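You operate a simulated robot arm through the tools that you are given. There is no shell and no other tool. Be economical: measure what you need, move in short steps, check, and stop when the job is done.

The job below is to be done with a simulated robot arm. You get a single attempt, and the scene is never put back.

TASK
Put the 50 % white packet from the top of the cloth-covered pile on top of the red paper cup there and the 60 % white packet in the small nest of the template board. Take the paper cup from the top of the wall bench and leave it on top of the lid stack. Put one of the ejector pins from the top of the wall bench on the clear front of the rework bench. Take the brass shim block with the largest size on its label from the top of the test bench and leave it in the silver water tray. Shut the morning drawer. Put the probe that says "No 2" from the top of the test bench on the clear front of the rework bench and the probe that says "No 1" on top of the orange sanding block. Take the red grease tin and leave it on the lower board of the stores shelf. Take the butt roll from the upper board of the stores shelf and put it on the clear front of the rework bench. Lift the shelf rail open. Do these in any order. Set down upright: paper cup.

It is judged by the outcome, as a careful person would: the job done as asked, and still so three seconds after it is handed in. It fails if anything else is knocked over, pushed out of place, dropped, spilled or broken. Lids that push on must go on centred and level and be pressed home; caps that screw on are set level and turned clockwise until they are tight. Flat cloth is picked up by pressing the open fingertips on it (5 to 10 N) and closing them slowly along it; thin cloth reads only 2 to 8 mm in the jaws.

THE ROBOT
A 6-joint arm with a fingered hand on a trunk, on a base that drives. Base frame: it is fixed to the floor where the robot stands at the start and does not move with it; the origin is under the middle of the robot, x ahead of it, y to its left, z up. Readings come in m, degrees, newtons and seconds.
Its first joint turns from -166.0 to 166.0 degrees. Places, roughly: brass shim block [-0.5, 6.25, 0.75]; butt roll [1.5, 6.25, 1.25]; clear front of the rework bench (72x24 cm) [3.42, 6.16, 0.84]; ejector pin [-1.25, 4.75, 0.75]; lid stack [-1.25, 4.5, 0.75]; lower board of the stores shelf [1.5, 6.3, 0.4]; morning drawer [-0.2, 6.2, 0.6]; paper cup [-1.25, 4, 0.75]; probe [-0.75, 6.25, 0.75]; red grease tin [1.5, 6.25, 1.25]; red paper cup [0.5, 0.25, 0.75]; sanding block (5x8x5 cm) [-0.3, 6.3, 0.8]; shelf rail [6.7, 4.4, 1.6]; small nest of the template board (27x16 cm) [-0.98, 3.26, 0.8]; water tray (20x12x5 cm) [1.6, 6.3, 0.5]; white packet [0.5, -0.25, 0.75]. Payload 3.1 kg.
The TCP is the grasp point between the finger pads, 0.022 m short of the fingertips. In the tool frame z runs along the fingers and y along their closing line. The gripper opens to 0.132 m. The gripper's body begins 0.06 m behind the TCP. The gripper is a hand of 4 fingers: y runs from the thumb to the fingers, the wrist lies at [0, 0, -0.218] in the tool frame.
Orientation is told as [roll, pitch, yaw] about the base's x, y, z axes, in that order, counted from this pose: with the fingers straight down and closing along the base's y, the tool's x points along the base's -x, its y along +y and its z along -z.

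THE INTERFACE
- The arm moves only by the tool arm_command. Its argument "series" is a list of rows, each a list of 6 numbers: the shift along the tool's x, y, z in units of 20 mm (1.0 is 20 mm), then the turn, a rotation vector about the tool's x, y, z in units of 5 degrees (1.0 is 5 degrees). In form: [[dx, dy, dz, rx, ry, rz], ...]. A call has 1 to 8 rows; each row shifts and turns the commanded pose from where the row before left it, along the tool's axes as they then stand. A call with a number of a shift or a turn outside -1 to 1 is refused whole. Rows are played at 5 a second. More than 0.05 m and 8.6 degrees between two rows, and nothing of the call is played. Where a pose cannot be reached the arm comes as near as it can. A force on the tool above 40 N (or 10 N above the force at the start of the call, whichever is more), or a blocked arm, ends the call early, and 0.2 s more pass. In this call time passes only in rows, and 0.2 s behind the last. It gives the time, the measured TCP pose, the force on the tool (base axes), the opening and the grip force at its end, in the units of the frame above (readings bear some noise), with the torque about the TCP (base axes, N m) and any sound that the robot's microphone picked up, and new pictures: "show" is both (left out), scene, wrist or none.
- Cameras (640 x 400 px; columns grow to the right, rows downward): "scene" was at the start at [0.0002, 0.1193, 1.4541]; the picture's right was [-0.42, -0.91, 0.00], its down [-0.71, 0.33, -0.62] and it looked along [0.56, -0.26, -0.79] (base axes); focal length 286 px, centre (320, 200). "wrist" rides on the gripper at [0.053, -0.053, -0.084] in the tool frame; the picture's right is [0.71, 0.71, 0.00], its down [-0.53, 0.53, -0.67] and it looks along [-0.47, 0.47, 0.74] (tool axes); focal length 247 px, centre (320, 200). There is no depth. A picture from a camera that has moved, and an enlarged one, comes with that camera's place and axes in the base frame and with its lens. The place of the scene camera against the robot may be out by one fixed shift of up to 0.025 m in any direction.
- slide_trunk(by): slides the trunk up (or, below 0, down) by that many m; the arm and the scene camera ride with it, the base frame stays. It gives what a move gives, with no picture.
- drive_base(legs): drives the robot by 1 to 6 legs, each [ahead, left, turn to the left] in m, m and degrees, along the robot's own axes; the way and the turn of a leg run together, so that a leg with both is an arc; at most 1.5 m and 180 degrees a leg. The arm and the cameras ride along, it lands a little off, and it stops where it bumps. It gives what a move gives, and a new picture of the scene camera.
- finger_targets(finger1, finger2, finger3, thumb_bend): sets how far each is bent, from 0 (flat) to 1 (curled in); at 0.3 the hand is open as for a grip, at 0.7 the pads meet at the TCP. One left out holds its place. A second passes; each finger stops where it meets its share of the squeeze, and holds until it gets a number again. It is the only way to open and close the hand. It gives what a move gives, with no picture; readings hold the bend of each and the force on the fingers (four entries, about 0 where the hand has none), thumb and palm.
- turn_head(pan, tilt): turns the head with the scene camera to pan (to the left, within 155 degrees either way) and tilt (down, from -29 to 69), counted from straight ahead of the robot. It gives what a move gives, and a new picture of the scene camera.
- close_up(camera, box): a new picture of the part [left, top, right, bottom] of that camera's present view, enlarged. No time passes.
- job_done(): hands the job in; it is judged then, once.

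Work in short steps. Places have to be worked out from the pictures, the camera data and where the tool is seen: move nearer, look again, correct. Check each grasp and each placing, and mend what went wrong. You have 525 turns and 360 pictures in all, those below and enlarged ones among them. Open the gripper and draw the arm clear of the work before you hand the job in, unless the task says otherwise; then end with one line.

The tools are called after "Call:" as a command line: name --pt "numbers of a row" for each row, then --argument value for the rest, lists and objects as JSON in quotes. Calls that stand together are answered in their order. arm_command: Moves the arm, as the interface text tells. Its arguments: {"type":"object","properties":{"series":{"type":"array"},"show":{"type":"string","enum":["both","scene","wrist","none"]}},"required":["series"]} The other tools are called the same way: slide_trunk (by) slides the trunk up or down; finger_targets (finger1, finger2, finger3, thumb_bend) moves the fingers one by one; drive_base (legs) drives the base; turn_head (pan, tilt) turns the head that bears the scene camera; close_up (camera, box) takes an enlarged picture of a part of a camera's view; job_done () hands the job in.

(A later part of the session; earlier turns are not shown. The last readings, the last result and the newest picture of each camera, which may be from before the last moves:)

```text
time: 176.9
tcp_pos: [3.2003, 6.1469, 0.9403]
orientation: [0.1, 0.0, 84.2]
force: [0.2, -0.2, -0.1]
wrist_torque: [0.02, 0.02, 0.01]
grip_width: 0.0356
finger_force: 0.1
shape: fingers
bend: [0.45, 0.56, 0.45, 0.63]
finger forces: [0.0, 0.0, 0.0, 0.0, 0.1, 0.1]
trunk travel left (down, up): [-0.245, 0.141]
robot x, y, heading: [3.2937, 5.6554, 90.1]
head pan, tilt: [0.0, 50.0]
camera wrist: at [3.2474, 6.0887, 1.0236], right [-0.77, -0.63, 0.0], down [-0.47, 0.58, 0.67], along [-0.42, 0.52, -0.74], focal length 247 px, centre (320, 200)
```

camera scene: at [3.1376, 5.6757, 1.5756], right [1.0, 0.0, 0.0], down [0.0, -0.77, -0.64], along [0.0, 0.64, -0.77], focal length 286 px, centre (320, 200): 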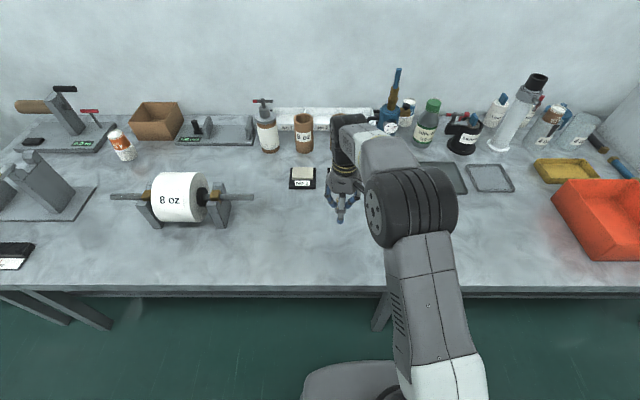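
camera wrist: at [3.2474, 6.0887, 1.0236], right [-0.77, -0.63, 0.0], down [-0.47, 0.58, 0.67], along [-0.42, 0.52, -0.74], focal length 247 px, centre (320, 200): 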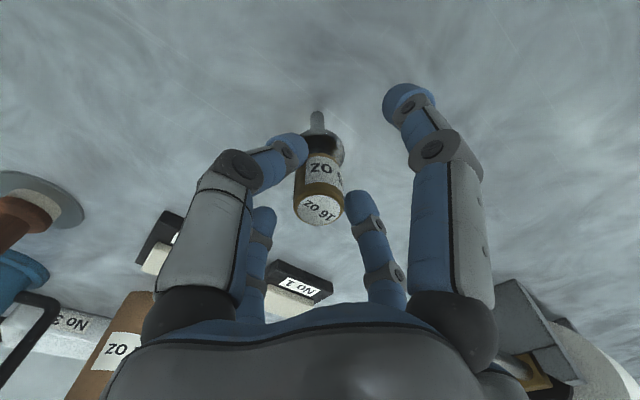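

It stands. I open wider and withdraw straight up.

Call:
finger_targets --finger2 0.45 --thumb_bend 0.5

Call:
arm_command --pt "0 0 -1 0 0 0" --pt "0 0 -1 0 0 0" --pt "0 0 -1 0 0 0" --pt "0 0 -1 0 0 0" --pt "0 0 -1 0 0 0" --pt "0 0 -1 0 0 0" --show "wrist"

```text
time: 177.9
tcp_pos: [3.201, 6.1466, 0.9394]
orientation: [0.0, 0.0, 84.2]
force: [-0.1, 1.2, -0.3]
wrist_torque: [0.06, -0.01, 0.02]
grip_width: 0.0465
finger_force: 0.0
shape: fingers
bend: [0.45, 0.45, 0.45, 0.5]
finger forces: [0.0, 0.1, 0.1, 0.0, 0.0, 0.0]
trunk travel left (down, up): [-0.245, 0.141]
robot x, y, heading: [3.2925, 5.657, 90.4]
head pan, tilt: [0.0, 50.0]
```

```text
time: 179.3
tcp_pos: [3.1984, 6.1458, 1.0607]
orientation: [0.0, 0.0, 84.2]
force: [-0.2, -0.2, -0.4]
wrist_torque: [-0.01, 0.02, -0.03]
grip_width: 0.0465
finger_force: 0.0
shape: fingers
bend: [0.45, 0.45, 0.45, 0.5]
finger forces: [0.0, 0.0, 0.0, 0.0, 0.0, 0.1]
trunk travel left (down, up): [-0.245, 0.141]
robot x, y, heading: [3.2938, 5.6556, 90.1]
head pan, tilt: [0.0, 50.0]
camera wrist: at [3.2463, 6.0873, 1.1448], right [-0.77, -0.63, 0.0], down [-0.47, 0.58, 0.67], along [-0.42, 0.52, -0.74], focal length 247 px, centre (320, 200)
```

wrist: 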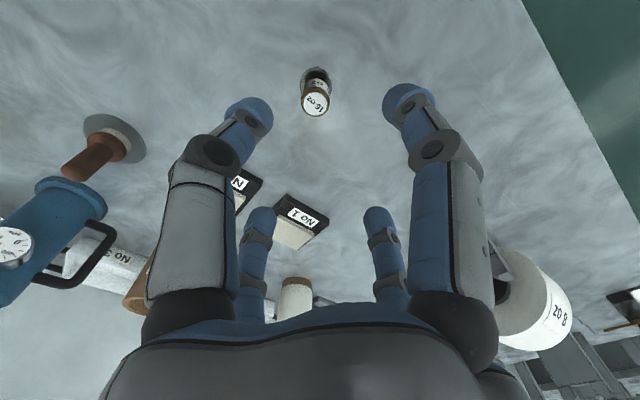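

The pin stands on the rework bench's clear front. I retract and drive left to the stores shelf.

Call:
arm_command --pt "1 0 -1 0 0 0" --pt "1 0 0 0 0 0" --pt "1 0 0 0 0 0" --pt "1 0 0 0 0 0" --pt "1 0 0 0 0 0" --pt "1 0 0 0 0 0" --pt "1 0 0 0 0 0" --pt "1 0 0 0 0 0" --show "none"

Call:
drive_base --legs '[[-0.35, 0, 0], [0, 1.5, 0], [0, 0.2, 0]]'

Call:
turn_head --pan 0 --tilt 25

```text
time: 181.1
tcp_pos: [3.1844, 5.9882, 1.0808]
orientation: [0.0, -0.1, 84.2]
force: [0.3, 0.0, 0.2]
wrist_torque: [-0.01, 0.0, -0.03]
grip_width: 0.0465
finger_force: 0.0
shape: fingers
bend: [0.45, 0.45, 0.45, 0.5]
finger forces: [0.0, 0.0, 0.1, 0.0, 0.1, 0.0]
trunk travel left (down, up): [-0.245, 0.141]
robot x, y, heading: [3.2912, 5.6525, 90.3]
head pan, tilt: [0.0, 50.0]
```

```text
time: 191.6
tcp_pos: [1.49, 5.6338, 1.0805]
orientation: [-0.1, 0.0, 84.4]
force: [-0.5, -0.1, -0.5]
wrist_torque: [0.01, -0.03, 0.0]
grip_width: 0.0465
finger_force: 0.1
shape: fingers
bend: [0.45, 0.45, 0.45, 0.5]
finger forces: [0.1, 0.1, 0.0, 0.1, 0.0, 0.1]
trunk travel left (down, up): [-0.245, 0.141]
robot x, y, heading: [1.6022, 5.3026, 90.4]
head pan, tilt: [0.0, 50.0]
camera scene: at [1.4442, 5.3201, 1.5755], right [1.0, 0.01, 0.0], down [0.01, -0.77, -0.64], along [0.0, 0.64, -0.77], focal length 286 px, centre (320, 200)
```

scene: 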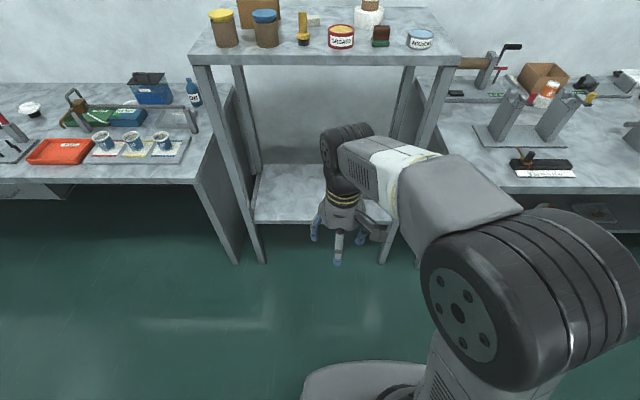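

```text
time: 192.4
tcp_pos: [1.4907, 5.6332, 1.08]
orientation: [0.0, 0.0, 84.4]
force: [0.5, 0.0, -0.5]
wrist_torque: [0.0, 0.0, -0.01]
grip_width: 0.0466
finger_force: 0.1
shape: fingers
bend: [0.45, 0.45, 0.45, 0.5]
finger forces: [0.0, 0.0, 0.1, 0.0, 0.0, 0.0]
trunk travel left (down, up): [-0.245, 0.141]
robot x, y, heading: [1.6008, 5.2986, 90.6]
head pan, tilt: [0.0, 25.0]
camera scene: at [1.4454, 5.3353, 1.613], right [1.0, 0.01, 0.0], down [0.0, -0.42, -0.91], along [-0.01, 0.91, -0.42], focal length 286 px, centre (320, 200)
```

scene: 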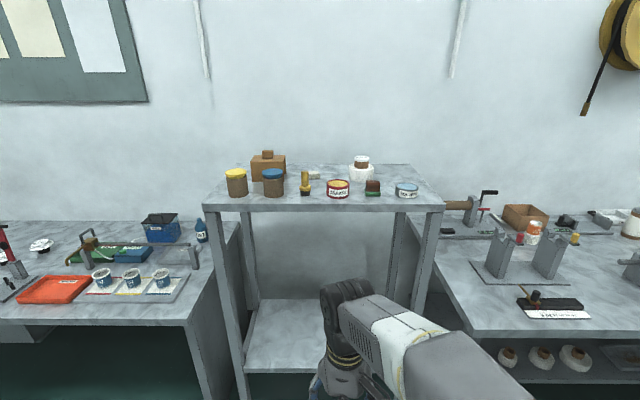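

Call:
close_up --camera "scene" --box '[200, 140, 450, 220]'

```text
2.56 times, centred on (325, 180) of scene
camera zoom: at [1.4454, 5.3353, 1.613], right [1.0, 0.01, 0.0], down [0.0, -0.42, -0.91], along [-0.01, 0.91, -0.42], focal length 733 px, centre (307, 251)
```

zoom: 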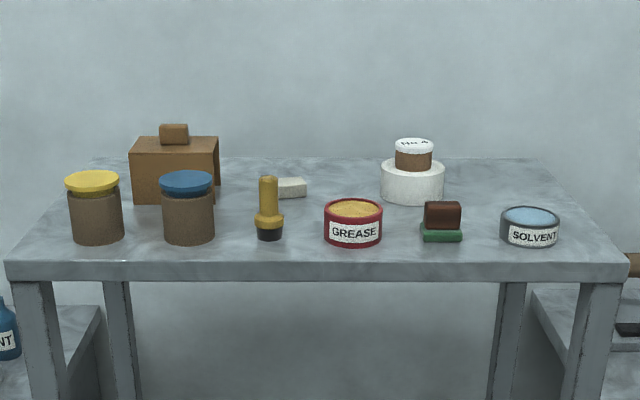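

The red grease tin is at the front middle of the upper board, and the butt roll (white roll with a core) is behind to the right. I raise the trunk and arm, then approach.

Call:
slide_trunk --by 0.14

Call:
arm_command --pt "0 0 -1 0 0 0" --pt "0 0 -1 0 0 0" --pt "0 0 -1 0 0 0" --pt "0 0 -1 0 0 0" --pt "0 0 -1 0 0 0" --pt "0 0 -1 0 0 0" --pt "0 0 -1 0 0 0" --pt "0 0 -1 0 0 0" --show "none"

Call:
drive_base --legs '[[0.45, 0, -0.5]]'

Call:
turn_head --pan 0 --tilt 45

```text
time: 194.1
tcp_pos: [1.492, 5.6345, 1.2208]
orientation: [0.0, 0.0, 84.5]
force: [0.2, 0.3, -0.1]
wrist_torque: [0.0, -0.02, 0.0]
grip_width: 0.0464
finger_force: 0.1
shape: fingers
bend: [0.45, 0.45, 0.45, 0.5]
finger forces: [0.1, 0.0, 0.0, 0.0, 0.0, 0.0]
trunk travel left (down, up): [-0.385, 0.001]
robot x, y, heading: [1.6021, 5.2988, 90.4]
head pan, tilt: [0.0, 25.0]
```

```text
time: 195.9
tcp_pos: [1.4898, 5.6331, 1.3801]
orientation: [-0.1, 0.0, 84.4]
force: [-0.4, -0.9, 0.0]
wrist_torque: [-0.01, 0.0, 0.0]
grip_width: 0.0464
finger_force: 0.1
shape: fingers
bend: [0.45, 0.45, 0.45, 0.5]
finger forces: [0.1, 0.1, 0.0, 0.0, 0.0, 0.1]
trunk travel left (down, up): [-0.385, 0.001]
robot x, y, heading: [1.6002, 5.3019, 90.5]
head pan, tilt: [0.0, 25.0]
```

```text
time: 198.6
tcp_pos: [1.4937, 6.0789, 1.3812]
orientation: [0.0, 0.1, 83.7]
force: [-0.2, 0.3, 0.9]
wrist_torque: [0.0, -0.02, -0.03]
grip_width: 0.0464
finger_force: 0.0
shape: fingers
bend: [0.45, 0.45, 0.45, 0.5]
finger forces: [0.0, 0.1, 0.1, 0.0, 0.0, 0.0]
trunk travel left (down, up): [-0.385, 0.001]
robot x, y, heading: [1.6008, 5.7462, 90.0]
head pan, tilt: [0.0, 25.0]
camera scene: at [1.4458, 5.7819, 1.7532], right [1.0, -0.01, 0.0], down [0.0, -0.42, -0.91], along [0.01, 0.91, -0.42], focal length 286 px, centre (320, 200)
```

scene: 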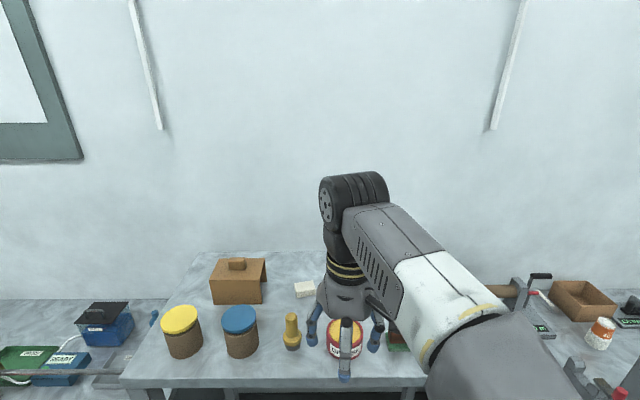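

```text
time: 199.4
tcp_pos: [1.4939, 6.0798, 1.3807]
orientation: [-0.1, -0.1, 83.7]
force: [0.2, -0.7, 0.0]
wrist_torque: [-0.03, 0.03, 0.03]
grip_width: 0.0465
finger_force: 0.1
shape: fingers
bend: [0.45, 0.45, 0.45, 0.5]
finger forces: [0.0, 0.0, 0.0, 0.0, 0.0, 0.1]
trunk travel left (down, up): [-0.385, 0.001]
robot x, y, heading: [1.6033, 5.7449, 89.7]
head pan, tilt: [0.0, 45.0]
camera scene: at [1.4457, 5.7706, 1.7226], right [1.0, -0.01, 0.0], down [0.0, -0.71, -0.71], along [0.0, 0.71, -0.71], focal length 286 px, centre (320, 200)
```

scene: 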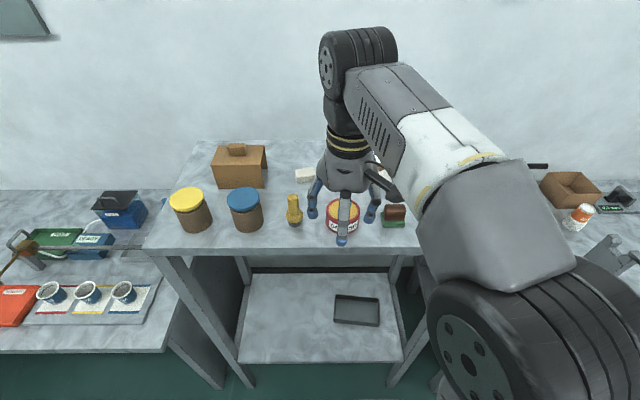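

I open the fingers moderately and look down with the wrist camera.

Call:
finger_targets --finger1 0.36 --finger2 0.36 --finger3 0.36 --thumb_bend 0.36

Call:
arm_command --pt "-1 0 0 0 0 0" --pt "-1 0 0 0 0 0" --pt "-1 0 0 0 0 0" --pt "-1 0 0 0 0 0" --show "wrist"

```text
time: 200.4
tcp_pos: [1.4947, 6.0785, 1.38]
orientation: [0.0, -0.1, 83.7]
force: [0.2, -0.3, -1.2]
wrist_torque: [0.03, 0.02, -0.01]
grip_width: 0.0738
finger_force: 0.1
shape: fingers
bend: [0.36, 0.36, 0.36, 0.36]
finger forces: [0.0, 0.0, 0.0, 0.0, 0.1, 0.1]
trunk travel left (down, up): [-0.385, 0.001]
robot x, y, heading: [1.6001, 5.7461, 89.8]
head pan, tilt: [0.0, 45.0]
```

```text
time: 201.4
tcp_pos: [1.5033, 6.1594, 1.3804]
orientation: [-0.1, 0.0, 83.6]
force: [0.2, 0.1, 0.2]
wrist_torque: [0.02, -0.02, 0.01]
grip_width: 0.0734
finger_force: 0.0
shape: fingers
bend: [0.36, 0.36, 0.36, 0.36]
finger forces: [0.1, 0.0, 0.0, 0.1, 0.1, 0.0]
trunk travel left (down, up): [-0.385, 0.001]
robot x, y, heading: [1.6009, 5.7488, 89.5]
head pan, tilt: [0.0, 45.0]
camera wrist: at [1.5491, 6.1009, 1.4625], right [-0.78, -0.62, 0.0], down [-0.47, 0.58, 0.67], along [-0.42, 0.52, -0.74], focal length 247 px, centre (320, 200)
```

wrist: 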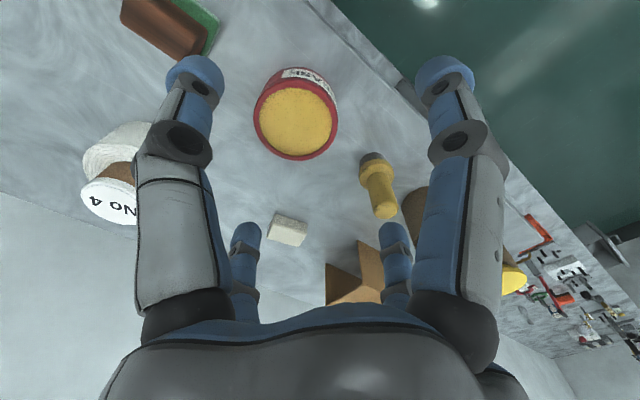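

The tin's top centre is near (1.508, 6.187). I shift over it and lower 6 cm.

Call:
arm_command --pt "-0.7 0 0 0 0 0" --pt "-0.7 0 1 0 0 0" --pt "0 0 1 0 0 0" --pt "0 0 1 0 0 0" --show "wrist"

```text
time: 202.4
tcp_pos: [1.5068, 6.1869, 1.3195]
orientation: [0.0, 0.0, 83.7]
force: [1.1, 0.3, 0.8]
wrist_torque: [-0.01, 0.02, -0.02]
grip_width: 0.074
finger_force: 0.1
shape: fingers
bend: [0.36, 0.36, 0.36, 0.36]
finger forces: [0.0, 0.0, 0.0, 0.0, 0.1, 0.0]
trunk travel left (down, up): [-0.385, 0.001]
robot x, y, heading: [1.6014, 5.7451, 89.8]
head pan, tilt: [0.0, 45.0]
camera wrist: at [1.5535, 6.1273, 1.4027], right [-0.78, -0.62, 0.0], down [-0.47, 0.58, 0.67], along [-0.42, 0.52, -0.74], focal length 247 px, centre (320, 200)
```

wrist: 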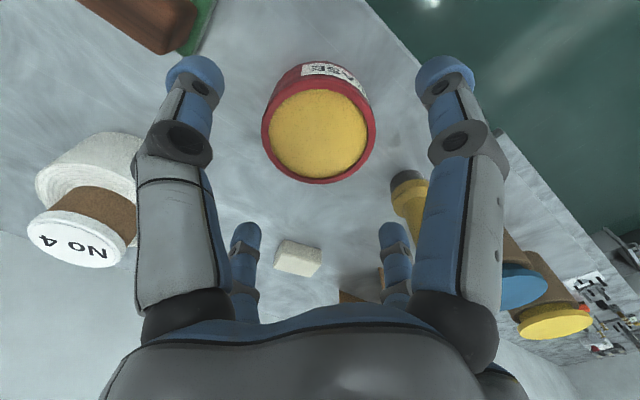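

It is centred, with the tin top at z 1.253. I lower to z about 1.24 and close all four fingers gently.

Call:
arm_command --pt "0 0 1 0 0 0" --pt "0 0 1 0 0 0" --pt "0 0 1 0 0 0" --pt "0 0 0.95 0 0 0" --show "wrist"

Call:
finger_targets --finger1 0.44 --finger2 0.44 --finger3 0.44 --thumb_bend 0.44

```text
time: 203.4
tcp_pos: [1.5064, 6.1855, 1.2441]
orientation: [0.0, -0.4, 83.6]
force: [-1.2, 2.5, 10.9]
wrist_torque: [-0.03, -0.21, 0.04]
grip_width: 0.0746
finger_force: 5.7
shape: fingers
bend: [0.36, 0.36, 0.36, 0.36]
finger forces: [2.4, 2.5, 0.6, 0.0, 5.2, 0.0]
trunk travel left (down, up): [-0.385, 0.001]
robot x, y, heading: [1.6039, 5.7452, 90.1]
head pan, tilt: [0.0, 45.0]
camera wrist: at [1.5527, 6.1263, 1.3269], right [-0.78, -0.63, 0.0], down [-0.46, 0.58, 0.67], along [-0.42, 0.53, -0.74], focal length 247 px, centre (320, 200)
```

wrist: 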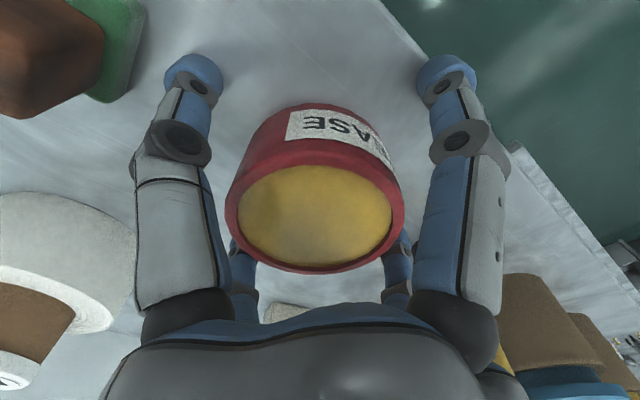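

```text
time: 204.4
tcp_pos: [1.5068, 6.1853, 1.2467]
orientation: [0.3, -0.8, 83.7]
force: [-0.5, -1.2, 17.9]
wrist_torque: [-0.52, -0.18, 0.05]
grip_width: 0.0643
finger_force: 9.2
shape: fingers
bend: [0.39, 0.41, 0.43, 0.42]
finger forces: [7.6, 3.0, 1.3, 0.0, 6.6, 0.0]
trunk travel left (down, up): [-0.385, 0.001]
robot x, y, heading: [1.6024, 5.7446, 89.4]
head pan, tilt: [0.0, 45.0]
stopped: the force on the tool passed its limit (the readings are from after the stop); the commanded pose is now the measured one
```

The tips touch the board (z about 1.22). I rise 8 mm and then close.

Call:
arm_command --pt "0 0 -0.45 0 0 0" --show "none"

Call:
finger_targets --finger1 0.48 --finger2 0.48 --finger3 0.48 --thumb_bend 0.48

```text
time: 204.8
tcp_pos: [1.5061, 6.188, 1.2522]
orientation: [0.1, -0.3, 83.7]
force: [-0.4, -0.2, 0.2]
wrist_torque: [0.03, -0.02, 0.02]
grip_width: 0.0558
finger_force: 0.0
shape: fingers
bend: [0.44, 0.44, 0.44, 0.44]
finger forces: [0.0, 0.0, 0.0, 0.0, 0.0, 0.0]
trunk travel left (down, up): [-0.385, 0.001]
robot x, y, heading: [1.6052, 5.7423, 89.8]
head pan, tilt: [0.0, 45.0]
```

```text
time: 205.8
tcp_pos: [1.5065, 6.1876, 1.253]
orientation: [0.2, -0.4, 83.7]
force: [-0.5, -0.1, -0.7]
wrist_torque: [0.01, 0.01, 0.01]
grip_width: 0.0463
finger_force: 0.6
shape: fingers
bend: [0.48, 0.48, 0.48, 0.48]
finger forces: [0.0, 0.0, 0.2, 0.0, 0.3, 0.0]
trunk travel left (down, up): [-0.385, 0.001]
robot x, y, heading: [1.6041, 5.7448, 89.7]
head pan, tilt: [0.0, 45.0]
```

Call:
finger_targets --finger1 0.54 --finger2 0.54 --finger3 0.54 --thumb_bend 0.54

Call:
arm_command --pt "0 0 -0.5 0 0 0" --pt "0 0 -1 0 0 0" --show "wrist"

```text
time: 206.8
tcp_pos: [1.506, 6.1882, 1.2534]
orientation: [0.2, -0.4, 83.6]
force: [1.2, 1.2, 1.7]
wrist_torque: [0.04, -0.03, -0.01]
grip_width: 0.0431
finger_force: 7.1
shape: fingers
bend: [0.49, 0.49, 0.49, 0.5]
finger forces: [3.2, 3.3, 3.7, 0.0, 5.4, 0.0]
trunk travel left (down, up): [-0.385, 0.001]
robot x, y, heading: [1.6019, 5.7428, 89.5]
head pan, tilt: [0.0, 45.0]
```

```text
time: 207.4
tcp_pos: [1.506, 6.1881, 1.2831]
orientation: [0.2, -0.4, 83.7]
force: [-1.0, 0.7, -4.1]
wrist_torque: [0.02, 0.0, -0.01]
grip_width: 0.0427
finger_force: 7.8
shape: fingers
bend: [0.5, 0.49, 0.49, 0.5]
finger forces: [3.2, 3.3, 3.6, 0.0, 5.0, 0.0]
trunk travel left (down, up): [-0.385, 0.001]
robot x, y, heading: [1.602, 5.7488, 89.7]
head pan, tilt: [0.0, 45.0]
camera wrist: at [1.5534, 6.1277, 1.3657], right [-0.78, -0.62, 0.0], down [-0.46, 0.58, 0.67], along [-0.42, 0.53, -0.74], focal length 247 px, centre (320, 200)
```

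wrist: 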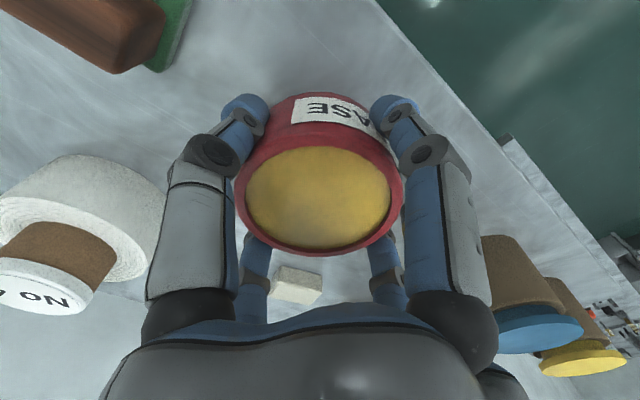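

The tin is held level (about 0.4 kg). I firm the grip, lift, retract, back the base off and bring the trunk down for the lower board.

Call:
finger_targets --finger1 0.57 --finger2 0.57 --finger3 0.57 --thumb_bend 0.57

Call:
arm_command --pt "0 0 -1 0 0 0" --pt "0 0 -1 0 0 0" --pt "0 0 -1 0 0 0" --pt "1 0 0 0 0 0" --pt "1 0 0 0 0 0" --pt "1 0 0 0 0 0" --pt "1 0 0 0 0 0" --pt "1 0 0 0 0 0" --show "none"

Call:
drive_base --legs '[[-0.4, 0, 0]]'

Call:
slide_trunk --by -0.3

```text
time: 208.4
tcp_pos: [1.5058, 6.1875, 1.2834]
orientation: [0.1, -0.4, 83.8]
force: [0.6, 0.1, -4.3]
wrist_torque: [-0.02, 0.02, -0.02]
grip_width: 0.0423
finger_force: 10.4
shape: fingers
bend: [0.5, 0.49, 0.49, 0.5]
finger forces: [4.5, 4.6, 4.9, 0.1, 6.8, 0.0]
trunk travel left (down, up): [-0.385, 0.001]
robot x, y, heading: [1.5998, 5.7436, 89.8]
head pan, tilt: [0.0, 45.0]
```

```text
time: 210.2
tcp_pos: [1.4939, 6.0876, 1.3435]
orientation: [0.1, -0.3, 83.7]
force: [-0.1, 0.0, -3.4]
wrist_torque: [0.02, 0.02, 0.0]
grip_width: 0.0424
finger_force: 10.5
shape: fingers
bend: [0.5, 0.49, 0.49, 0.5]
finger forces: [4.5, 4.8, 5.0, 0.0, 6.7, 0.1]
trunk travel left (down, up): [-0.385, 0.001]
robot x, y, heading: [1.5968, 5.7467, 89.6]
head pan, tilt: [0.0, 45.0]
```

```text
time: 212.7
tcp_pos: [1.4925, 5.6836, 1.3423]
orientation: [0.2, -0.4, 83.6]
force: [0.6, -0.3, -4.3]
wrist_torque: [0.0, -0.02, 0.03]
grip_width: 0.0423
finger_force: 10.5
shape: fingers
bend: [0.5, 0.49, 0.49, 0.5]
finger forces: [4.5, 4.8, 4.9, 0.0, 6.7, 0.0]
trunk travel left (down, up): [-0.385, 0.001]
robot x, y, heading: [1.5957, 5.3418, 89.5]
head pan, tilt: [0.0, 45.0]
camera scene: at [1.4429, 5.3677, 1.7226], right [1.0, -0.01, 0.0], down [-0.01, -0.71, -0.71], along [0.01, 0.71, -0.71], focal length 286 px, centre (320, 200)
```

scene: 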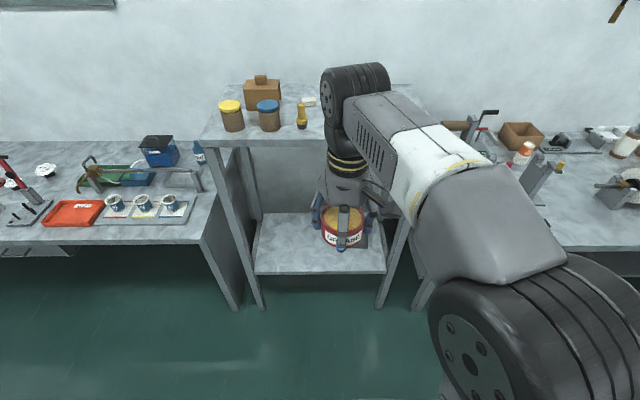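

```text
time: 215.7
tcp_pos: [1.4926, 5.6848, 1.0435]
orientation: [0.1, -0.4, 83.6]
force: [0.2, -0.9, -4.1]
wrist_torque: [0.0, 0.02, 0.02]
grip_width: 0.042
finger_force: 10.2
shape: fingers
bend: [0.5, 0.49, 0.49, 0.5]
finger forces: [4.5, 4.7, 4.8, 0.0, 6.7, 0.1]
trunk travel left (down, up): [-0.085, 0.301]
robot x, y, heading: [1.5966, 5.3412, 89.6]
head pan, tilt: [0.0, 45.0]
```

I lower the arm toward lower-board height.

Call:
arm_command --pt "0 0 1 0 0 0" --pt "0 0 1 0 0 0" --pt "0 0 1 0 0 0" --pt "0 0 1 0 0 0" --pt "0 0 1 0 0 0" --pt "0 0 1 0 0 0" --pt "0 0 1 0 0 0" --pt "0 0 1 0 0 0" --show "none"

Call:
arm_command --pt "0 0 1 0 0 0" --pt "0 0 1 0 0 0" --pt "0 0 1 0 0 0" --pt "0 0 1 0 0 0" --pt "0 0 1 0 0 0" --pt "0 0 1 0 0 0" --pt "0 0 1 0 0 0" --pt "0 0 1 0 0 0" --show "none"

Call:
arm_command --pt "0 0 1 0 0 0" --pt "0 0 1 0 0 0" --pt "0 0 1 0 0 0" --pt "0 0 1 0 0 0" --pt "0 0 1 0 0 0" --pt "0 0 1 0 0 0" --pt "0 0 1 0 0 0" --show "both"

```text
time: 217.5
tcp_pos: [1.494, 5.6845, 0.8821]
orientation: [0.1, -0.5, 83.6]
force: [0.5, 0.4, -4.2]
wrist_torque: [-0.03, 0.01, -0.02]
grip_width: 0.0423
finger_force: 10.9
shape: fingers
bend: [0.5, 0.49, 0.49, 0.5]
finger forces: [4.4, 4.9, 4.9, 0.0, 6.5, 0.0]
trunk travel left (down, up): [-0.085, 0.301]
robot x, y, heading: [1.5989, 5.342, 89.4]
head pan, tilt: [0.0, 45.0]
```

```text
time: 219.3
tcp_pos: [1.4932, 5.6877, 0.723]
orientation: [0.1, -0.4, 83.7]
force: [0.5, -0.6, -3.7]
wrist_torque: [-0.01, 0.01, 0.0]
grip_width: 0.0423
finger_force: 10.1
shape: fingers
bend: [0.5, 0.49, 0.49, 0.5]
finger forces: [4.4, 5.0, 4.8, 0.0, 6.6, 0.0]
trunk travel left (down, up): [-0.085, 0.301]
robot x, y, heading: [1.5982, 5.3383, 89.5]
head pan, tilt: [0.0, 45.0]
```

```text
time: 220.9
tcp_pos: [1.4921, 5.6865, 0.583]
orientation: [0.2, -0.4, 83.5]
force: [-0.3, 0.0, -4.5]
wrist_torque: [0.0, 0.0, 0.03]
grip_width: 0.0424
finger_force: 10.7
shape: fingers
bend: [0.5, 0.49, 0.49, 0.5]
finger forces: [4.4, 5.1, 4.9, 0.1, 6.4, 0.0]
trunk travel left (down, up): [-0.085, 0.301]
robot x, y, heading: [1.5961, 5.341, 89.3]
head pan, tilt: [0.0, 45.0]
camera scene: at [1.4429, 5.3679, 1.4227], right [1.0, -0.01, 0.0], down [-0.01, -0.71, -0.71], along [0.01, 0.71, -0.71], focal length 286 px, centre (320, 200)
camera wrist: at [1.5387, 5.6281, 0.6658], right [-0.78, -0.62, 0.0], down [-0.46, 0.58, 0.67], along [-0.42, 0.53, -0.74], focal length 247 px, centre (320, 200)
```

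scene: 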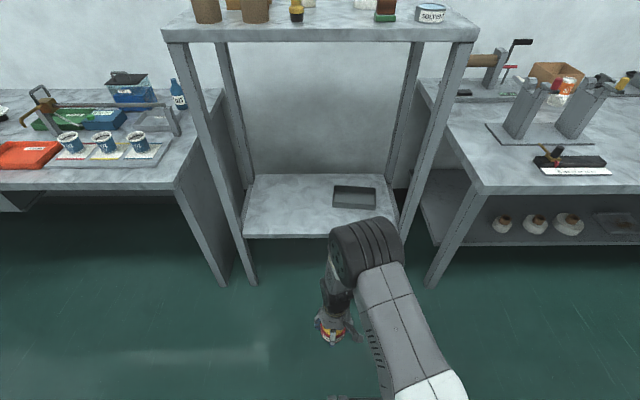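
wrist: 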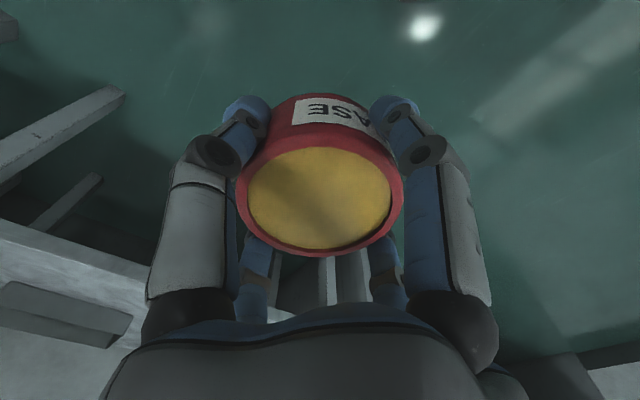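

I shift left 16 cm and drive in so that the tin is at the lower board's front edge.

Call:
drive_base --legs '[[0, 0.17, 0.6], [0.45, 0, 0]]'

Call:
arm_command --pt "-1 0 0 0 0 0" --pt "-1 0 0 0 0 0" --pt "-1 0 0 0 0 0" --show "both"

```text
time: 224.7
tcp_pos: [1.3104, 6.1373, 0.5814]
orientation: [0.1, -0.2, 84.6]
force: [0.0, 0.2, -3.9]
wrist_torque: [-0.04, 0.03, -0.02]
grip_width: 0.0419
finger_force: 10.6
shape: fingers
bend: [0.5, 0.49, 0.49, 0.51]
finger forces: [4.4, 5.1, 4.9, 0.0, 6.5, 0.1]
trunk travel left (down, up): [-0.085, 0.301]
robot x, y, heading: [1.4263, 5.7914, 90.7]
head pan, tilt: [0.0, 45.0]
camera scene: at [1.2681, 5.8176, 1.4227], right [1.0, 0.01, 0.0], down [0.01, -0.71, -0.71], along [-0.01, 0.71, -0.71], focal length 286 px, centre (320, 200)
```

scene: 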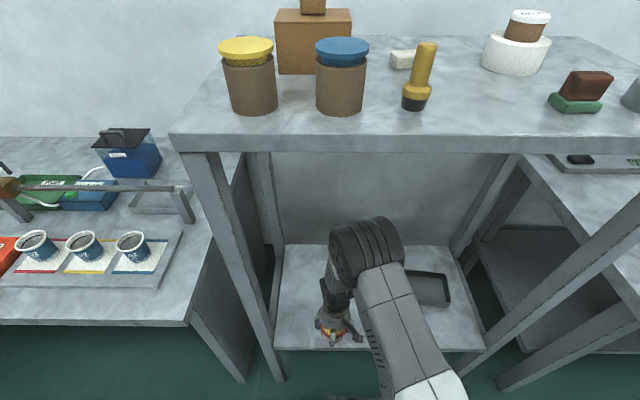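

```text
time: 225.5
tcp_pos: [1.3171, 6.1989, 0.5841]
orientation: [0.1, -0.2, 84.7]
force: [0.8, -0.1, -3.8]
wrist_torque: [-0.02, 0.02, 0.01]
grip_width: 0.0417
finger_force: 10.7
shape: fingers
bend: [0.5, 0.49, 0.49, 0.51]
finger forces: [4.4, 5.1, 4.8, 0.0, 6.3, 0.0]
trunk travel left (down, up): [-0.085, 0.301]
robot x, y, heading: [1.4251, 5.7918, 90.7]
head pan, tilt: [0.0, 45.0]
camera scene: at [1.2681, 5.8172, 1.4227], right [1.0, 0.01, 0.0], down [0.01, -0.71, -0.71], along [-0.01, 0.71, -0.71], focal length 286 px, centre (320, 200)
camera wrist: at [1.3638, 6.1404, 0.6676], right [-0.77, -0.64, 0.0], down [-0.48, 0.57, 0.67], along [-0.43, 0.52, -0.74], focal length 247 px, centre (320, 200)
```

scene: 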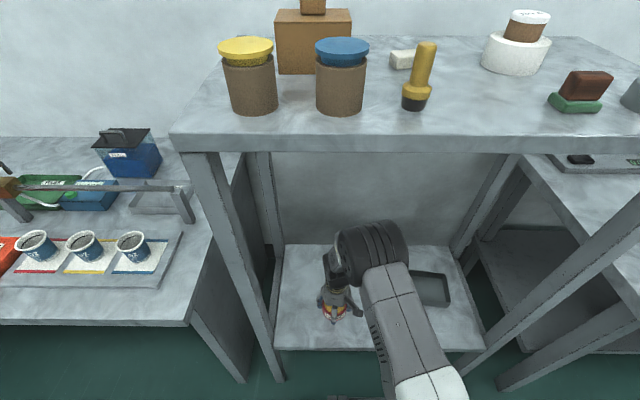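
wrist: 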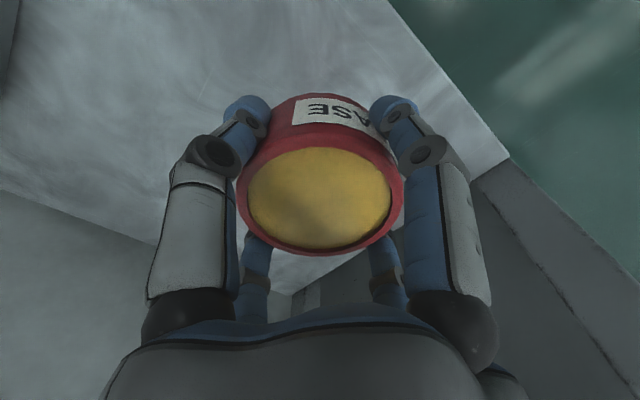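

I go 6 cm further in and begin lowering.

Call:
arm_command --pt "-1 0 0 0 0 0" --pt "-1 0 0 0 0 0" --pt "-1 0 1 0 0 0" --pt "0 0 1 0 0 0" --pt "0 0 1 0 0 0" --pt "0 0 1 0 0 0" --show "both"

```text
time: 226.9
tcp_pos: [1.3219, 6.2584, 0.5039]
orientation: [0.1, -0.3, 84.7]
force: [-0.5, 0.5, -3.9]
wrist_torque: [0.01, 0.02, -0.01]
grip_width: 0.0418
finger_force: 10.3
shape: fingers
bend: [0.5, 0.49, 0.49, 0.51]
finger forces: [4.5, 5.2, 4.9, 0.0, 6.3, 0.0]
trunk travel left (down, up): [-0.085, 0.301]
robot x, y, heading: [1.4218, 5.7945, 90.7]
head pan, tilt: [0.0, 45.0]
camera scene: at [1.2681, 5.8173, 1.4227], right [1.0, 0.01, 0.0], down [0.01, -0.71, -0.71], along [-0.01, 0.71, -0.71], focal length 286 px, centre (320, 200)
camera wrist: at [1.3701, 6.2004, 0.5859], right [-0.77, -0.64, 0.0], down [-0.47, 0.57, 0.67], along [-0.43, 0.52, -0.74], focal length 247 px, centre (320, 200)
```

scene: 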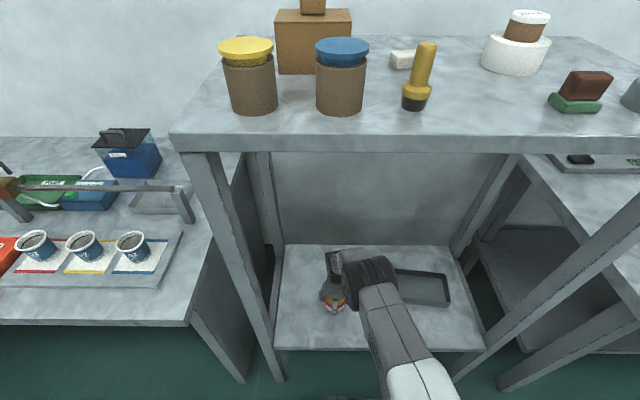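
wrist: 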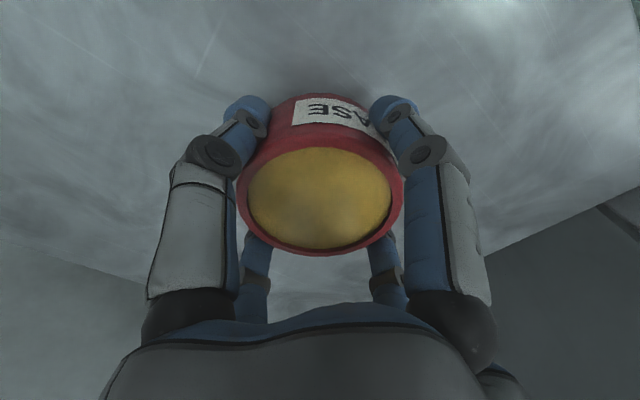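

I continue lowering in smaller steps.

Call:
arm_command --pt "0 0 0.8 0 0 0" --pt "0 0 0.5 0 0 0" --pt "0 0 0.3 0 0 0" --pt "0 0 0.2 0 0 0" --pt "0 0 0.2 0 0 0" --pt "0 0 0.2 0 0 0" --show "none"

```text
time: 227.6
tcp_pos: [1.322, 6.2612, 0.4787]
orientation: [0.2, -0.7, 84.8]
force: [2.9, -7.1, 25.0]
wrist_torque: [-0.77, -0.11, 0.02]
grip_width: 0.0433
finger_force: 17.5
shape: fingers
bend: [0.48, 0.49, 0.5, 0.5]
finger forces: [16.7, 5.2, 4.3, 0.0, 7.7, 0.0]
trunk travel left (down, up): [-0.085, 0.301]
robot x, y, heading: [1.4242, 5.7919, 90.7]
head pan, tilt: [0.0, 45.0]
stopped in row 3: the force on the tool passed its limit (the readings are from after the stop); the commanded pose is now the measured one
```

Contact: the board is at z about 0.447. I ease up slightly and release.

Call:
arm_command --pt "0 0 -0.1 0 0 0" --show "none"

Call:
finger_targets --finger1 0.42 --finger2 0.42 --finger3 0.42 --thumb_bend 0.42

Call:
finger_targets --finger1 0.34 --finger2 0.34 --finger3 0.34 --thumb_bend 0.34

Call:
arm_command --pt "0 0 -0.5 0 0 0" --pt "0 0 -1 0 0 0" --pt "0 0 -1 0 0 0" --pt "0 0 -1 0 0 0" --pt "0 0 -1 0 0 0" --show "both"

```text
time: 228.0
tcp_pos: [1.3221, 6.2602, 0.4789]
orientation: [0.2, -0.7, 84.8]
force: [2.5, -3.6, 11.9]
wrist_torque: [-0.2, -0.05, -0.05]
grip_width: 0.0432
finger_force: 12.5
shape: fingers
bend: [0.49, 0.49, 0.5, 0.5]
finger forces: [6.5, 5.2, 5.2, 0.1, 7.8, 0.1]
trunk travel left (down, up): [-0.085, 0.301]
robot x, y, heading: [1.423, 5.7952, 90.2]
head pan, tilt: [0.0, 45.0]
```

```text
time: 229.0
tcp_pos: [1.322, 6.2607, 0.4781]
orientation: [0.3, -0.6, 84.7]
force: [-0.1, 0.0, 0.4]
wrist_torque: [0.02, -0.02, -0.02]
grip_width: 0.0595
finger_force: 0.0
shape: fingers
bend: [0.42, 0.42, 0.42, 0.42]
finger forces: [0.0, 0.0, 0.0, 0.1, 0.1, 0.0]
trunk travel left (down, up): [-0.085, 0.301]
robot x, y, heading: [1.428, 5.7951, 90.9]
head pan, tilt: [0.0, 45.0]
```

```text
time: 230.0
tcp_pos: [1.3222, 6.2608, 0.4788]
orientation: [0.1, -0.7, 84.7]
force: [-0.5, -0.2, -0.3]
wrist_torque: [0.01, 0.0, 0.02]
grip_width: 0.0782
finger_force: 0.1
shape: fingers
bend: [0.34, 0.34, 0.34, 0.34]
finger forces: [0.0, 0.0, 0.0, 0.1, 0.0, 0.0]
trunk travel left (down, up): [-0.085, 0.301]
robot x, y, heading: [1.4251, 5.7909, 90.6]
head pan, tilt: [0.0, 45.0]
```

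```text
time: 231.2
tcp_pos: [1.3207, 6.2594, 0.5688]
orientation: [0.1, -0.8, 84.7]
force: [-0.1, 0.5, -0.2]
wrist_torque: [0.04, 0.01, 0.03]
grip_width: 0.0786
finger_force: 0.2
shape: fingers
bend: [0.34, 0.34, 0.34, 0.34]
finger forces: [0.1, 0.0, 0.0, 0.0, 0.0, 0.0]
trunk travel left (down, up): [-0.085, 0.301]
robot x, y, heading: [1.4235, 5.7952, 90.6]
head pan, tilt: [0.0, 45.0]
camera scene: at [1.2683, 5.8165, 1.4227], right [1.0, 0.01, 0.0], down [0.01, -0.71, -0.71], along [-0.01, 0.71, -0.71], focal length 286 px, centre (320, 200)
camera wrist: at [1.3689, 6.2007, 0.6505], right [-0.77, -0.64, -0.01], down [-0.47, 0.56, 0.68], along [-0.43, 0.52, -0.74], focal length 247 px, centre (320, 200)
```

scene: 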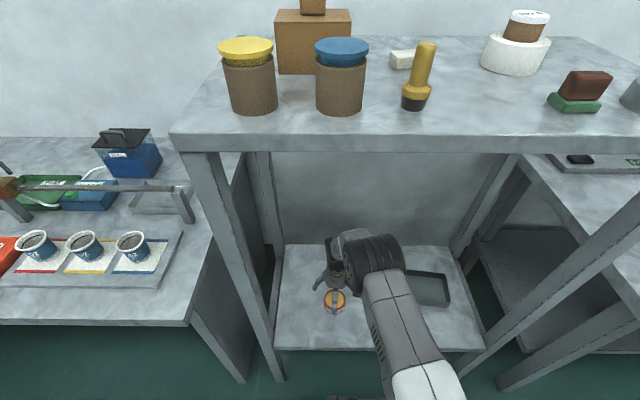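
wrist: 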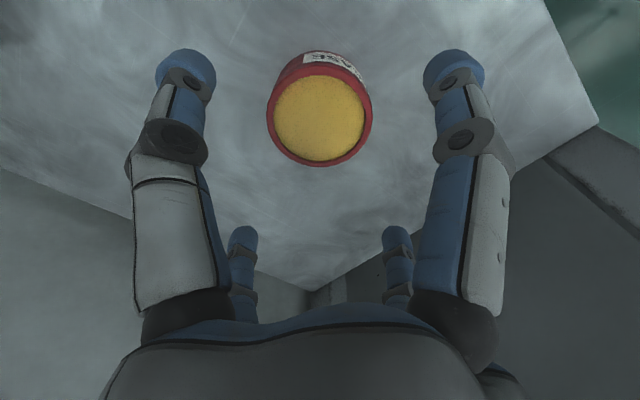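

The grease tin is on the lower board. I retract, back off, and then raise for the butt roll.

Call:
arm_command --pt "1 0 0 0 0 0" --pt "1 0 0 0 0 0" --pt "1 0 0 0 0 0" --pt "1 0 0 0 0 0" --pt "1 0 0 0 0 0" --pt "1 0 0 0 0 0" --pt "0 0 0 0 0 0" --show "none"

Call:
drive_base --legs '[[-0.45, 0, -0.6], [0, -0.17, 0]]'

Call:
slide_trunk --by 0.3

Call:
arm_command --pt "0 0 -1 0 0 0" --pt "0 0 -1 0 0 0" --pt "0 0 -1 0 0 0" --pt "0 0 -1 0 0 0" --pt "0 0 -1 0 0 0" --pt "0 0 -1 0 0 0" --pt "0 0 -1 0 0 0" --pt "0 0 -1 0 0 0" --show "none"

Call:
arm_command --pt "0 0 -1 0 0 0" --pt "0 0 -1 0 0 0" --pt "0 0 -1 0 0 0" --pt "0 0 -1 0 0 0" --pt "0 0 -1 0 0 0" --pt "0 0 -1 0 0 0" --pt "0 0 -1 0 0 0" --pt "0 0 -1 0 0 0" --show "none"

Call:
arm_command --pt "0 0 -1 0 0 0" --pt "0 0 -1 0 0 0" --pt "0 0 -1 0 0 0" --pt "0 0 -1 0 0 0" --pt "0 0 -1 0 0 0" --pt "0 0 -1 0 0 0" --pt "0 0 -1 0 0 0" --pt "0 0 -1 0 0 0" --show "none"

```text
time: 232.8
tcp_pos: [1.3109, 6.142, 0.5682]
orientation: [0.2, -0.8, 84.7]
force: [-0.4, 0.3, -0.5]
wrist_torque: [0.01, 0.0, -0.02]
grip_width: 0.0784
finger_force: 0.0
shape: fingers
bend: [0.34, 0.34, 0.34, 0.34]
finger forces: [0.0, 0.0, 0.1, 0.1, 0.1, 0.1]
trunk travel left (down, up): [-0.085, 0.301]
robot x, y, heading: [1.4255, 5.7952, 90.8]
head pan, tilt: [0.0, 45.0]
```

```text
time: 236.6
tcp_pos: [1.4901, 5.6911, 0.5676]
orientation: [0.3, -0.7, 84.0]
force: [0.1, -0.4, 0.1]
wrist_torque: [0.01, 0.02, -0.01]
grip_width: 0.0782
finger_force: 0.1
shape: fingers
bend: [0.34, 0.34, 0.34, 0.34]
finger forces: [0.1, 0.1, 0.0, 0.1, 0.1, 0.0]
trunk travel left (down, up): [-0.085, 0.301]
robot x, y, heading: [1.598, 5.3437, 90.0]
head pan, tilt: [0.0, 45.0]
camera scene: at [1.4442, 5.3676, 1.4228], right [1.0, 0.0, 0.0], down [0.0, -0.71, -0.71], along [0.0, 0.71, -0.71], focal length 286 px, centre (320, 200)
```

scene: 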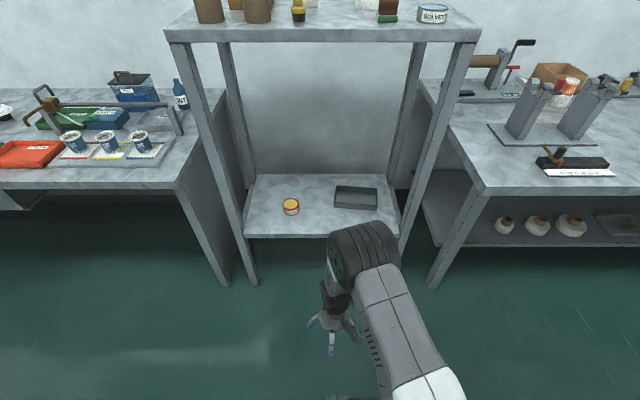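

```text
time: 239.6
tcp_pos: [1.4888, 5.6924, 0.8681]
orientation: [0.1, -0.7, 83.9]
force: [0.2, -0.3, 0.0]
wrist_torque: [0.02, 0.0, 0.01]
grip_width: 0.0786
finger_force: 0.1
shape: fingers
bend: [0.34, 0.34, 0.34, 0.34]
finger forces: [0.1, 0.0, 0.1, 0.0, 0.0, 0.0]
trunk travel left (down, up): [-0.385, 0.001]
robot x, y, heading: [1.599, 5.3454, 90.2]
head pan, tilt: [0.0, 45.0]
```

```text
time: 241.4
tcp_pos: [1.4902, 5.6889, 1.0276]
orientation: [0.2, -0.7, 84.1]
force: [-0.1, -0.2, 0.6]
wrist_torque: [0.05, -0.01, 0.02]
grip_width: 0.0781
finger_force: 0.0
shape: fingers
bend: [0.34, 0.34, 0.34, 0.34]
finger forces: [0.0, 0.0, 0.0, 0.0, 0.1, 0.1]
trunk travel left (down, up): [-0.385, 0.001]
robot x, y, heading: [1.6003, 5.3421, 89.9]
head pan, tilt: [0.0, 45.0]
```

```text
time: 243.2
tcp_pos: [1.4896, 5.6869, 1.1873]
orientation: [0.2, -0.7, 84.0]
force: [0.0, 0.0, -0.5]
wrist_torque: [0.02, 0.02, 0.01]
grip_width: 0.0783
finger_force: 0.0
shape: fingers
bend: [0.34, 0.34, 0.34, 0.34]
finger forces: [0.0, 0.0, 0.1, 0.0, 0.1, 0.0]
trunk travel left (down, up): [-0.385, 0.001]
robot x, y, heading: [1.5986, 5.3449, 89.8]
head pan, tilt: [0.0, 45.0]
```

```text
time: 245.0
tcp_pos: [1.491, 5.6861, 1.3479]
orientation: [0.1, -0.7, 84.0]
force: [0.6, -0.8, -0.5]
wrist_torque: [0.04, -0.01, 0.03]
grip_width: 0.0784
finger_force: 0.1
shape: fingers
bend: [0.34, 0.34, 0.34, 0.34]
finger forces: [0.0, 0.1, 0.0, 0.0, 0.1, 0.0]
trunk travel left (down, up): [-0.385, 0.001]
robot x, y, heading: [1.5986, 5.3429, 90.2]
head pan, tilt: [0.0, 45.0]
```

I raise a bit more and drive in for the butt roll near (1.595, 6.34).

Call:
arm_command --pt "0 0 -1 0 0 0" --pt "0 0 -1 0 0 0" --pt "0 0 -1 0 0 0" --show "none"

Call:
drive_base --legs '[[0, -0.05, 0], [0.5, 0, 0]]'

Call:
arm_command --pt "0 -1 0 0 0 0" --pt "-1 0 0 0 0 0" --show "wrist"

```text
time: 245.8
tcp_pos: [1.4901, 5.6847, 1.4087]
orientation: [0.1, -0.7, 84.0]
force: [-0.1, 0.2, -0.3]
wrist_torque: [0.01, 0.01, -0.02]
grip_width: 0.0784
finger_force: 0.0
shape: fingers
bend: [0.34, 0.34, 0.34, 0.34]
finger forces: [0.0, 0.0, 0.2, 0.0, 0.0, 0.0]
trunk travel left (down, up): [-0.385, 0.001]
robot x, y, heading: [1.5974, 5.3419, 90.3]
head pan, tilt: [0.0, 45.0]
```

```text
time: 249.3
tcp_pos: [1.5391, 6.1851, 1.4082]
orientation: [0.3, -0.7, 84.1]
force: [-0.7, -0.5, 0.7]
wrist_torque: [0.03, -0.01, 0.0]
grip_width: 0.0785
finger_force: 0.0
shape: fingers
bend: [0.34, 0.34, 0.34, 0.34]
finger forces: [0.0, 0.1, 0.1, 0.0, 0.0, 0.1]
trunk travel left (down, up): [-0.385, 0.001]
robot x, y, heading: [1.6466, 5.8428, 90.3]
head pan, tilt: [0.0, 45.0]
camera scene: at [1.4933, 5.8677, 1.7226], right [1.0, 0.0, 0.0], down [0.0, -0.71, -0.71], along [0.0, 0.71, -0.71], focal length 286 px, centre (320, 200)
```

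scene: 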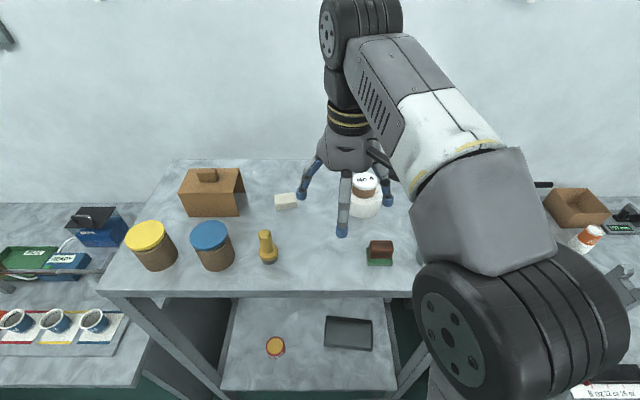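

```text
time: 249.9
tcp_pos: [1.5596, 6.2041, 1.4086]
orientation: [0.1, -0.7, 84.1]
force: [-0.1, 0.5, 0.4]
wrist_torque: [-0.01, -0.03, 0.02]
grip_width: 0.0786
finger_force: 0.0
shape: fingers
bend: [0.34, 0.34, 0.34, 0.34]
finger forces: [0.1, 0.1, 0.0, 0.0, 0.0, 0.1]
trunk travel left (down, up): [-0.385, 0.001]
robot x, y, heading: [1.6477, 5.842, 90.0]
head pan, tilt: [0.0, 45.0]
camera wrist: at [1.6068, 6.1448, 1.4904], right [-0.78, -0.63, -0.01], down [-0.47, 0.57, 0.67], along [-0.42, 0.53, -0.74], focal length 247 px, centre (320, 200)
```

wrist: 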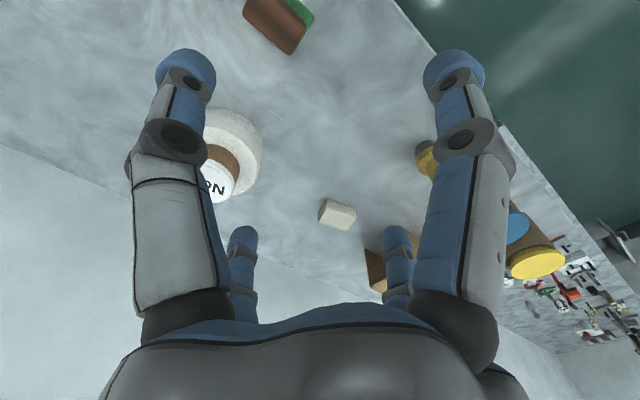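

I move over the roll at about (1.60, 6.33).

Call:
arm_command --pt "-1 -0.2 0 0 0 0" --pt "-1 -0.2 0 0 0 0" --pt "-1 -0.2 0 0 0 0" --pt "-1 -0.2 0 0 0 0" --pt "-1 -0.2 0 0 0 0" --pt "-1 -0.3 0 0 0 0" --pt "-0.5 0 0 0 0 0" --show "wrist"

```text
time: 251.5
tcp_pos: [1.605, 6.2919, 1.3821]
orientation: [0.2, -0.8, 84.1]
force: [-0.2, 1.0, 0.9]
wrist_torque: [-0.01, 0.03, 0.01]
grip_width: 0.0784
finger_force: 0.1
shape: fingers
bend: [0.34, 0.34, 0.34, 0.34]
finger forces: [0.0, 0.0, 0.0, 0.0, 0.0, 0.0]
out of reach, approached as far as the arm can: row 4, 5, 6, 7
trunk travel left (down, up): [-0.385, 0.001]
robot x, y, heading: [1.651, 5.8438, 90.2]
head pan, tilt: [0.0, 45.0]
camera wrist: at [1.6522, 6.2319, 1.4656], right [-0.78, -0.63, -0.01], down [-0.47, 0.57, 0.68], along [-0.42, 0.53, -0.74], focal length 247 px, centre (320, 200)
```

wrist: 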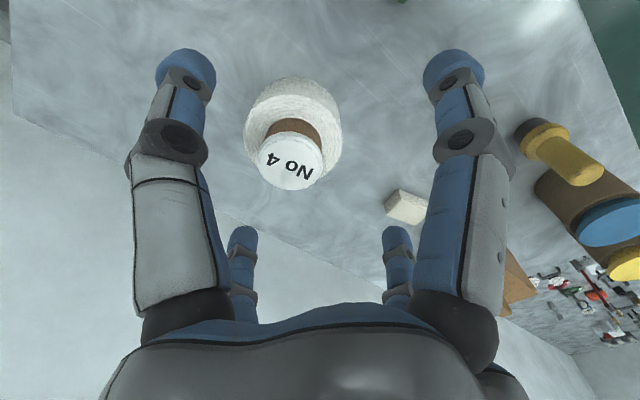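

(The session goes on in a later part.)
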